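You operate a simulated robot arm through the tools that you are given. There is no shell and no other tool. Be economical: measure what you need, move in short steps, check, and stop when the job is done.

Carry out the task below with a simulated robot arm. There is one attempt and no reset: what you move stays moved.

TASK
Push the bags door shut.
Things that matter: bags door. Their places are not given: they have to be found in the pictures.

It is judged by the outcome, as a careful person would: the job done as asked, and still so three seconds after it is handed in. It fails if anything else is knocked over, pushed out of place, dropped, spilled or broken.

THE ROBOT
A 7-joint arm with a two-finger parallel gripper, fixed in place. Base frame: the origin is at the foot of the arm, x ahead of it, y to its left, z up. Lengths are in mm, angles in degrees, forces in N, time in s.
With the tool pointing down near the work surface it reaches from about 120 to 640 mm from the base axis. Its first joint turns from -66.0 to 66.0 degrees. Payload 2.4 kg.
Tool frame: the origin (TCP) lies between the finger pads and is the grasp point; the fingertips stand 30 mm ahead of it; z points along the fingers, y is the line along which they close. The gripper opens to 94 mm. The fingers are 28 mm wide and 10 mm thick; the gripper's body (50 by 96 mm) begins 55 mm behind the TCP.
Orientation is told as [roll, pitch, yaw] about the base's x, y, z axes, in that order, counted from this pose: with the fingers straight down and closing along the base's y, the tool's x points along the base's -x, its y along +y and its z along -z.

THE INTERFACE
- The arm moves only by the tool apply_moves. Its argument "steps" is a list of rows, each an object of numbers (a shift or turn left out is 0, a gripper value left out holds the last): "dx", "dy", "dz": the shift along the base's x, y, z in m; "rx", "ry", "rz": the turn, a rotation vector about the base's x, y, z in degrees; "grip": the finger opening in m, from 0 to 0.094. In form: [{"dx": .., "dy": .., "dz": .., "rx": .., "ry": .., "rz": .., "grip": ..}, ...]. A call has 1 to 8 rows; each row is the pose to reach, as a shift and turn from the pose commanded when the call began. A row lasts 0.2 s, in which the tool goes at most 50 mm and 8.6 degrees; a call with a longer step from one row to the next is refused whole, and so is a gripper value outside its range. A pose out of reach is approached as far as the arm can. The call stops where the force on the tool passes 40 N (or 10 N more than at its start, if that is more) or the arm is blocked; 0.2 s more then pass. The fingers move at their own pace (about 153 mm/s each) and stop on an object; they squeeze with about 21 N. The grip force told is the motor's: it shows also when the fingers shut on nothing. Time passes only in rows, and 0.2 s behind the last, so rows that repeat a pose let the fingers close. It gives the time, the measured TCP pose, the force on the tool (base axes), the opening and the grip force at its end, in the units of the frame above (readings bear some noise).
- Cameras (640 x 400 px; columns grow to the right, rows downward): "scene" is fixed at [37, 483.8, 1425.1]; the picture's right is [-0.70, -0.71, 0.00], its down [-0.53, 0.52, -0.67] and it looks along [0.48, -0.47, -0.74] (base axes); focal length 366 px, centre (320, 200). "wrist" rides on the gripper at [-37, 0, -58] in the tool frame; the picture's right is [0.00, -1.00, 0.00], its down [0.97, 0.00, -0.24] and it looks along [0.24, 0.00, 0.97] (tool axes); focal length 218 px, centre (320, 200).
- grab_frame(camera): a new picture of that camera. No time passes.
- pixel_to_xyz(camera, pixels): for up to 12 pixels [column, row] of the newest picture of that camera ("zoom" is the newest enlarged one), the place [x, y, z] in the base frame of the surface seen there, good to about 3 mm. No time passes.
- enlarge(camera, box): a new picture of the part [left, top, right, bottom] of that camera's present view, enlarged. No time passes.
- sign_off(): hands the job in; it is judged then, once.

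Work in short steps. Measure before you move; look again where a grasp or a placing could have gone wrong, and mend it. You have 60 turns and 20 pictures in all, the two below and enlarged ones among them. Open the gripper and draw the arm clear of the work before you hand the job in, unless the task says otherwise; then end with one line.

The tools are called after ">>>" by a JSON object that holds its "method" and its "body". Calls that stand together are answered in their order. apply_moves: Moves the arm, as the interface text tells. Its arguments: {"type":"object","properties":{"steps":{"type":"array"}},"required":["steps"]} The other tools are called the same way: grab_frame (camera) takes a picture; pixel_to_xyz (camera, pixels) gives the place of the surface under pixels of a picture; enlarge (camera, box) takes an enlarged picture of a part of a camera's view; sign_off () hands the job in.

At the start:

```text
clock: 0.0
ee_pos: [372.3, -17.9, 917.9]
tcp_rot: [0.0, 0.0, 0.0]
ft_force: [-0.1, -0.1, -0.2]
width: 94.0
gripper_force: 0.1
```

scene: 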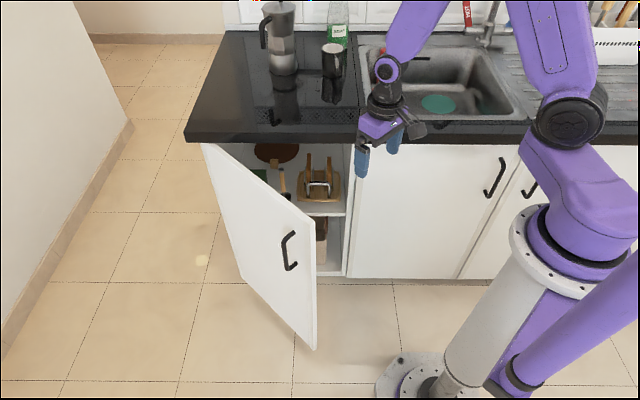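
wrist: 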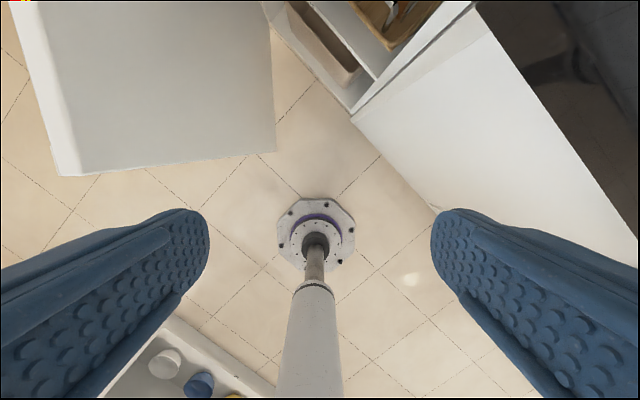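

The scene picture shows the open door, with its hinge at the left (about 205,145 to 240,275), its free edge at about (315,220 to 315,348) and the cabinet opening behind it. I'll measure these points.

>>> {"method": "pixel_to_xyz", "body": {"camera": "scene", "pixels": [[208, 150], [313, 222], [313, 340], [242, 272], [260, 220], [289, 250], [352, 160], [345, 270], [365, 250], [188, 138], [350, 148], [480, 200]]}}

>>> {"method": "enlarge", "body": {"camera": "scene", "box": [180, 100, 420, 360]}}

```text
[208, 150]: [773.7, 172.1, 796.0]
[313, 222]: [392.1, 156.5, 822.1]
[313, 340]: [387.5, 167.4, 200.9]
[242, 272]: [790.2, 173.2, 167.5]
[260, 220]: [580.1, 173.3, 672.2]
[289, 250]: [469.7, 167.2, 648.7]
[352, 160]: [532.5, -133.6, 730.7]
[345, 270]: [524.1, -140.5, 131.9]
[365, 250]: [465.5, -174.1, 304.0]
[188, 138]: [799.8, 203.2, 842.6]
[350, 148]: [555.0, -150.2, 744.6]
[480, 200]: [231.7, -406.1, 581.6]
```

```text
1.54 times, centred on (300, 230) of scene
```

zoom: 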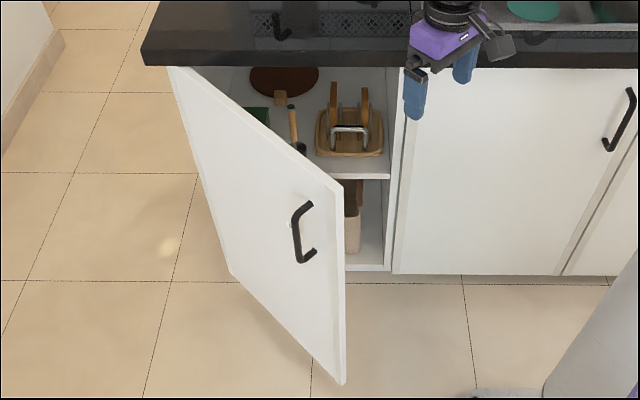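

The door's outer face is at y≈170, running from the hinge (x≈790) to the free edge (x≈390), with its top at z≈820. The cabinet front lies on x−y≈640, so the door must swing about 45° toward −y/+x. I'll close the fingers, tilt the tool forward, and move high to the outer side.

>>> {"method": "apply_moves", "body": {"steps": [{"dx": -0.012, "dy": 0.035, "dz": 0.01, "ry": -7.5, "grip": 0}, {"dx": -0.024, "dy": 0.07, "dz": 0.02, "ry": -15}, {"dx": -0.036, "dy": 0.105, "dz": 0.02, "ry": -22.5}, {"dx": -0.048, "dy": 0.14, "dz": 0.02, "ry": -30}, {"dx": -0.06, "dy": 0.175, "dz": 0.02, "ry": -37.5}, {"dx": -0.07, "dy": 0.21, "dz": 0.02, "ry": -45}, {"dx": -0.07, "dy": 0.21, "dz": 0.02, "ry": -45}]}}

```text
clock: 1.6
ee_pos: [299.9, 194.4, 936.0]
tcp_rot: [0.0, -45.1, 0.0]
ft_force: [0.8, -0.3, -0.4]
width: 0.2
gripper_force: 21.3
```

The move worked. Now I'll yaw −45° while moving to y≈260, still above the door.

>>> {"method": "apply_moves", "body": {"steps": [{"dx": 0.01, "dy": 0.015, "rz": -7.5}, {"dx": 0.02, "dy": 0.03, "rz": -15}, {"dx": 0.03, "dy": 0.045, "rz": -22.5}, {"dx": 0.04, "dy": 0.06, "rz": -30}, {"dx": 0.05, "dy": 0.07, "rz": -37.5}, {"dx": 0.06, "dy": 0.08, "rz": -45}, {"dx": 0.06, "dy": 0.08, "rz": -45}]}}

>>> {"method": "grab_frame", "body": {"camera": "scene"}}

```text
clock: 3.2
ee_pos: [362.9, 271.5, 936.4]
tcp_rot: [0.0, -45.1, -45.0]
ft_force: [0.4, 0.7, 0.0]
width: 0.0
gripper_force: 20.7
```

```text
16 pictures are left
```

scene: 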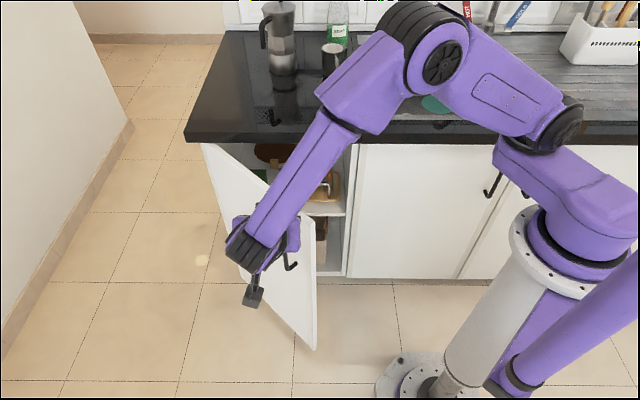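

The forearm passes above the door, so I'll measure how high the arm's parts are before lowering.

>>> {"method": "pixel_to_xyz", "body": {"camera": "scene", "pixels": [[400, 40], [345, 100], [330, 140], [300, 180], [260, 240], [375, 120], [320, 160], [540, 110], [288, 262]]}}

>>> {"method": "grab_frame", "body": {"camera": "wrist"}}

```text
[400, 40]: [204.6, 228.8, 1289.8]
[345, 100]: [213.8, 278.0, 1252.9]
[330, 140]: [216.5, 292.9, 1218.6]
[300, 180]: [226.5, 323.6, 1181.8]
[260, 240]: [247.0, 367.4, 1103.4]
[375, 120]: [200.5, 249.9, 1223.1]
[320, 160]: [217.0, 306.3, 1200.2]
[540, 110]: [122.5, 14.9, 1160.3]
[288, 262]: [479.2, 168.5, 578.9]
```

```text
15 pictures are left
```

wrist: 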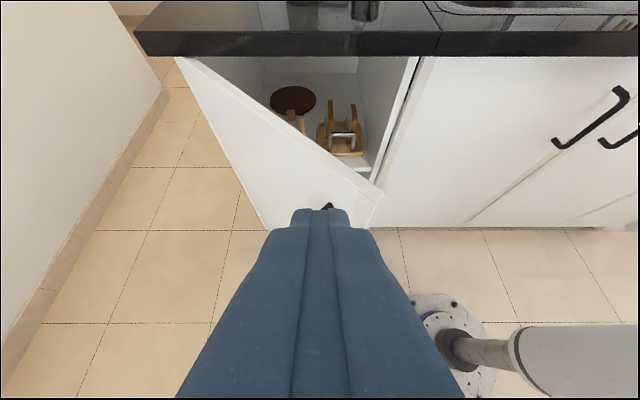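

The forearm is at z>1100 and clear. I'll lower to z≈770 on the outer side of the door, about 75 mm from its face.

>>> {"method": "apply_moves", "body": {"steps": [{"dz": -0.04}, {"dz": -0.08}, {"dz": -0.12}, {"dx": 0.015, "dy": -0.01, "dz": -0.16}, {"dx": 0.03, "dy": -0.03, "dz": -0.165}]}}

>>> {"method": "grab_frame", "body": {"camera": "wrist"}}

```text
clock: 4.4
ee_pos: [393.4, 240.8, 772.3]
tcp_rot: [0.0, -45.0, -45.1]
ft_force: [0.7, 0.0, -1.5]
width: 0.2
gripper_force: 21.2
```

```text
14 pictures are left
```

wrist: 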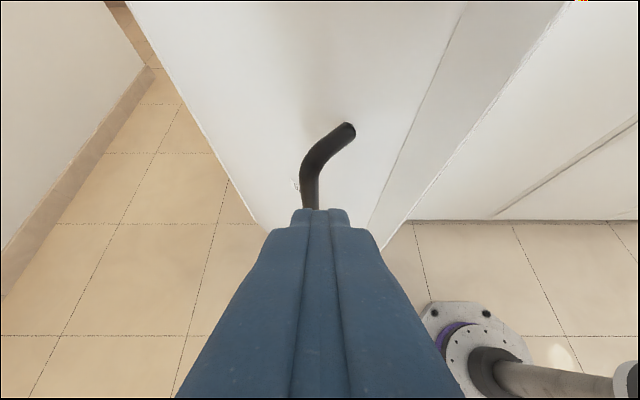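

>>> {"method": "pixel_to_xyz", "body": {"camera": "wrist", "pixels": [[346, 130], [312, 170], [311, 203], [380, 150], [440, 110], [375, 215], [300, 60], [485, 110]]}}

```text
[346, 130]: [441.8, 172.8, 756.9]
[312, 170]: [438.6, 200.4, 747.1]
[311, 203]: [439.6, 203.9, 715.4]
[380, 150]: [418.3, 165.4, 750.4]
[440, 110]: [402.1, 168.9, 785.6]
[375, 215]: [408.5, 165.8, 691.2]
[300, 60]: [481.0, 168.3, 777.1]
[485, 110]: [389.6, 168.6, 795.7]
```

The handle is at x≈440, sticking out to y≈204 at z up to 757. I'll push on the strip between it and the free edge (x≈410), low enough (tip z≈670) for the hand to clear the counter overhang at the end. First I'll lower and approach.

>>> {"method": "apply_moves", "body": {"steps": [{"dz": -0.04}, {"dz": -0.08}, {"dy": -0.02, "dz": -0.08}, {"dy": -0.04, "dz": -0.08}]}}

>>> {"method": "grab_frame", "body": {"camera": "wrist"}}

```text
clock: 5.4
ee_pos: [392.5, 202.0, 694.6]
tcp_rot: [0.0, -44.9, -45.0]
ft_force: [0.5, -0.2, 0.2]
width: 0.0
gripper_force: 21.1
```

```text
13 pictures are left
```

wrist: 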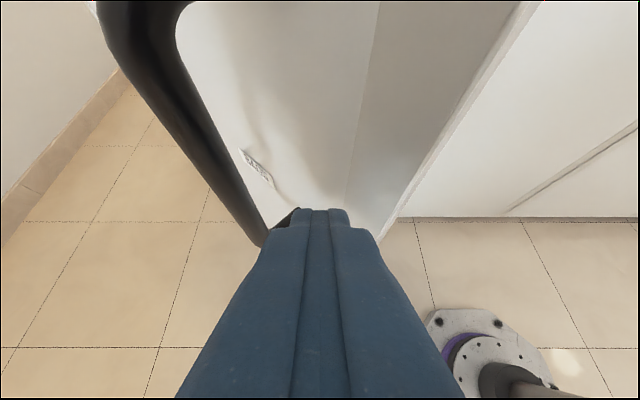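

The tip sits between the handle and the edge, just off the face. I'll push along the arc to about 15°.

>>> {"method": "apply_moves", "body": {"steps": [{"dx": 0.001, "dy": -0.01}, {"dx": 0.002, "dy": -0.022}, {"dx": 0.003, "dy": -0.036}, {"dx": 0.004, "dy": -0.05}, {"dx": 0.006, "dy": -0.066}, {"dx": 0.009, "dy": -0.083}, {"dx": 0.012, "dy": -0.099}, {"dx": 0.016, "dy": -0.115}]}}

>>> {"method": "grab_frame", "body": {"camera": "scene"}}

```text
clock: 7.2
ee_pos: [407.1, 87.1, 693.2]
tcp_rot: [0.0, -45.0, -44.9]
ft_force: [-0.8, 0.0, 0.4]
width: 0.2
gripper_force: 21.5
```

```text
12 pictures are left
```

scene: 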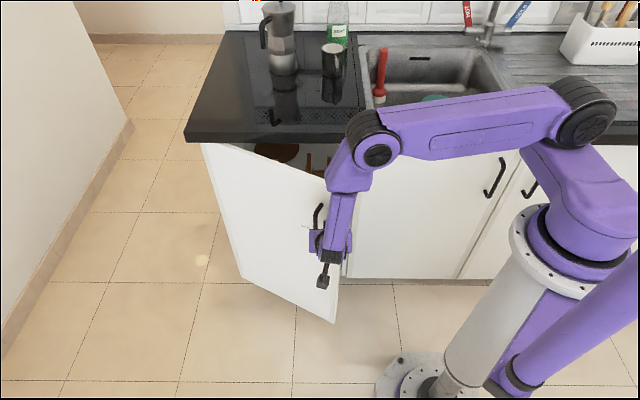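

The door is swinging with almost no force on the tool. I'll continue along the arc to about 35°.

>>> {"method": "pixel_to_xyz", "body": {"camera": "scene", "pixels": [[375, 152], [362, 120], [345, 180], [300, 220], [330, 255]]}}

>>> {"method": "apply_moves", "body": {"steps": [{"dx": 0.005, "dy": -0.016}, {"dx": 0.01, "dy": -0.032}, {"dx": 0.016, "dy": -0.048}, {"dx": 0.023, "dy": -0.063}, {"dx": 0.03, "dy": -0.078}, {"dx": 0.038, "dy": -0.092}, {"dx": 0.047, "dy": -0.106}, {"dx": 0.056, "dy": -0.12}]}}

>>> {"method": "grab_frame", "body": {"camera": "scene"}}

>>> {"method": "grab_frame", "body": {"camera": "wrist"}}

```text
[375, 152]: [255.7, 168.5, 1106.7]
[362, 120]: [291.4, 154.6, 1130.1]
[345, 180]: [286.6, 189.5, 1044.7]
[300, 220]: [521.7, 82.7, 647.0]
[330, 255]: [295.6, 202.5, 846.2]
```

```text
clock: 9.0
ee_pos: [463.1, -32.7, 692.5]
tcp_rot: [0.0, -45.0, -45.0]
ft_force: [-0.6, -0.3, 0.4]
width: 0.0
gripper_force: 20.5
```

```text
11 pictures are left
```

scene: 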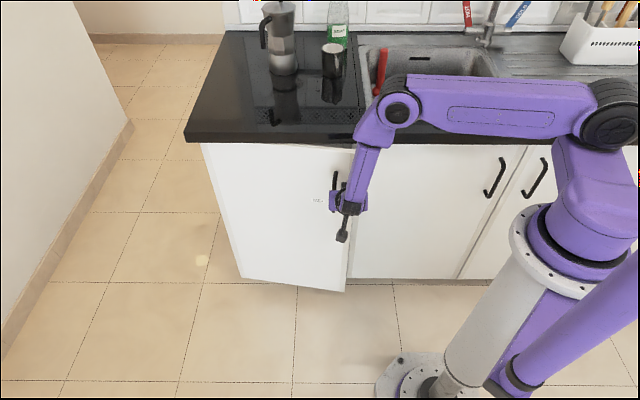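

```text
10 pictures are left
```

wrist: 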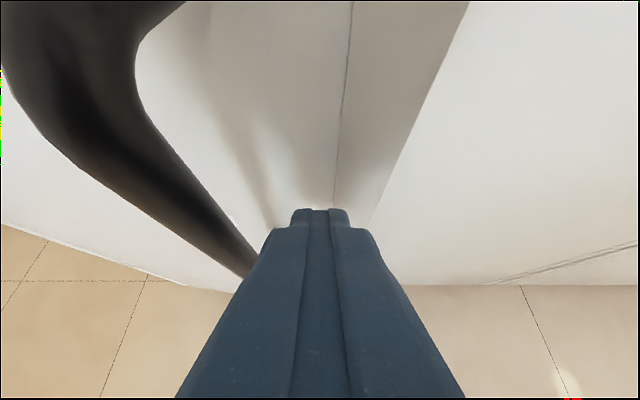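

I'll measure the tip against the door edge and the remaining gap to the closed plane.

>>> {"method": "pixel_to_xyz", "body": {"camera": "wrist", "pixels": [[345, 100], [335, 195], [300, 195], [372, 200], [425, 90], [480, 100], [230, 100], [200, 220], [400, 190]]}}

```text
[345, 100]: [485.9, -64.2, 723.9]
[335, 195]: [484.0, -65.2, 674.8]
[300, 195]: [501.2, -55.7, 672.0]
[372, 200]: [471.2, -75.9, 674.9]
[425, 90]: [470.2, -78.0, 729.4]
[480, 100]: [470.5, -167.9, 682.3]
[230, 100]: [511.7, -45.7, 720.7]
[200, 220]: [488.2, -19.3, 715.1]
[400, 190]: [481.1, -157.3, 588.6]
```

The door is about 9.5° short of closed, and the tip is about 20 mm inside the edge. I'll push the rest of the way along the arc.

>>> {"method": "apply_moves", "body": {"steps": [{"dx": 0.01, "dy": -0.013}, {"dx": 0.02, "dy": -0.026}, {"dx": 0.031, "dy": -0.038}, {"dx": 0.037, "dy": -0.044}, {"dx": 0.043, "dy": -0.05}, {"dx": 0.047, "dy": -0.054}, {"dx": 0.051, "dy": -0.058}, {"dx": 0.055, "dy": -0.062}]}}

>>> {"method": "grab_frame", "body": {"camera": "wrist"}}

```text
clock: 10.5
ee_pos: [508.3, -83.0, 690.8]
tcp_rot: [-0.6, -44.4, -44.0]
ft_force: [-4.7, 2.9, 1.9]
width: 0.1
gripper_force: 20.8
stopped in row 7: the force on the tool passed its limit (the readings are from after the stop); the commanded pose is now the measured one
```

```text
9 pictures are left
```

wrist: 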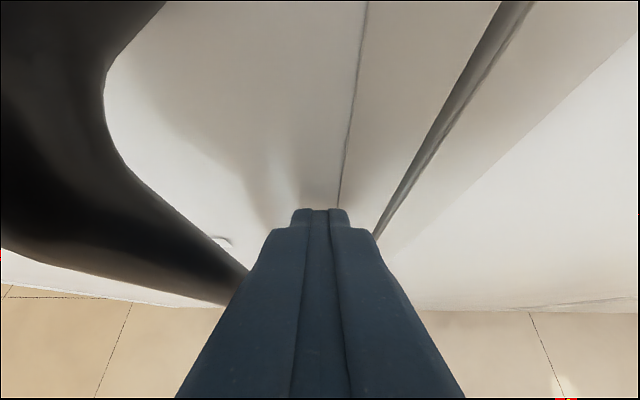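

The force limit tripped, which may mean the door is against its stop. I'll check whether its face is flush with the neighbouring door.

>>> {"method": "pixel_to_xyz", "body": {"camera": "wrist", "pixels": [[300, 60], [340, 100], [420, 80], [440, 60], [480, 60], [540, 60], [580, 200], [250, 140], [458, 90]]}}

>>> {"method": "enlarge", "body": {"camera": "scene", "box": [180, 100, 420, 320]}}

```text
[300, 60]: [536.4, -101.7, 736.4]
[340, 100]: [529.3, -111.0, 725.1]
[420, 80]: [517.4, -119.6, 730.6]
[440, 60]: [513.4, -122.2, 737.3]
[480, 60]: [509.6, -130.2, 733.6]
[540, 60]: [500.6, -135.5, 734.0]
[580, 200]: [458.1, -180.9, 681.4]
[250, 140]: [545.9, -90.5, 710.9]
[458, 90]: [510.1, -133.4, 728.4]
```

```text
1.82 times, centred on (300, 210) of scene
```

zoom: 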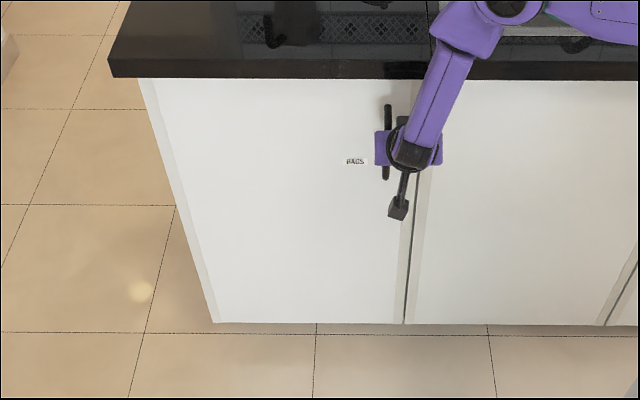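

The door's face (x−y≈637) is flush with its neighbour (≈638), and its label reads "BAGS". I'll press a little once more, then withdraw straight back.

>>> {"method": "apply_moves", "body": {"steps": [{"dx": 0.003, "dy": -0.003}, {"dx": 0.005, "dy": -0.005}, {"dx": 0.005, "dy": -0.005}]}}

```text
clock: 11.1
ee_pos: [509.0, -83.2, 687.5]
tcp_rot: [-0.8, -43.8, -43.4]
ft_force: [-4.4, 3.0, 2.0]
width: 0.2
gripper_force: 20.9
stopped in row 2: the force on the tool passed its limit (the readings are from after the stop); the commanded pose is now the measured one
```

The tool didn't advance, so the door is fully shut. I'll back away along the outward normal.

>>> {"method": "apply_moves", "body": {"steps": [{"dx": -0.008, "dy": 0.008}, {"dx": -0.025, "dy": 0.025}, {"dx": -0.05, "dy": 0.05}, {"dx": -0.08, "dy": 0.08}, {"dx": -0.11, "dy": 0.11}, {"dx": -0.12, "dy": 0.12, "dz": 0.04}, {"dx": -0.13, "dy": 0.13, "dz": 0.08, "grip": 0.094}, {"dx": -0.13, "dy": 0.13, "dz": 0.12}]}}

>>> {"method": "apply_moves", "body": {"steps": [{"dz": 0.03}, {"dz": 0.06}, {"dz": 0.06}, {"dz": 0.06}, {"dz": 0.06}]}}

>>> {"method": "grab_frame", "body": {"camera": "scene"}}

>>> {"method": "grab_frame", "body": {"camera": "wrist"}}

```text
clock: 12.9
ee_pos: [379.2, 44.1, 809.4]
tcp_rot: [-0.7, -43.9, -43.4]
ft_force: [-0.7, 0.1, -0.1]
width: 93.8
gripper_force: 0.0
```

```text
clock: 14.1
ee_pos: [380.0, 43.3, 869.5]
tcp_rot: [-0.8, -43.9, -43.5]
ft_force: [-0.2, 0.3, -0.1]
width: 93.8
gripper_force: 0.0
```

```text
7 pictures are left
```

scene: 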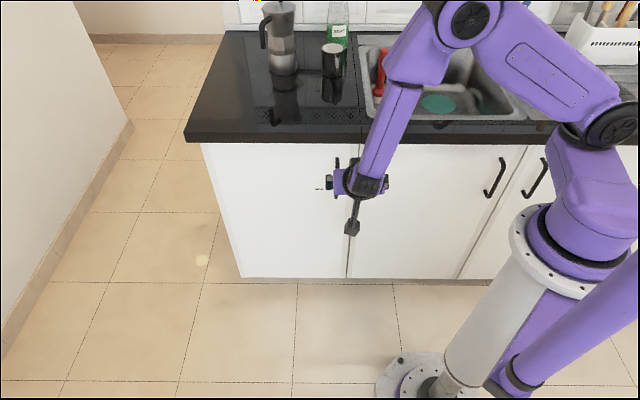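

```text
6 pictures are left
```

wrist: 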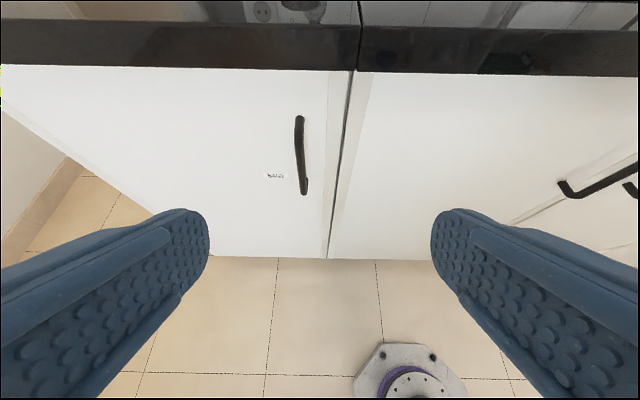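

The door stays flush and shut, nothing else has moved, and the arm is clear with the gripper open, so I'm handing in.

>>> {"method": "sign_off", "body": {}}

```text
The job is handed in.
```

The bags door is shut and sits flush with the door next to it; nothing else was moved.
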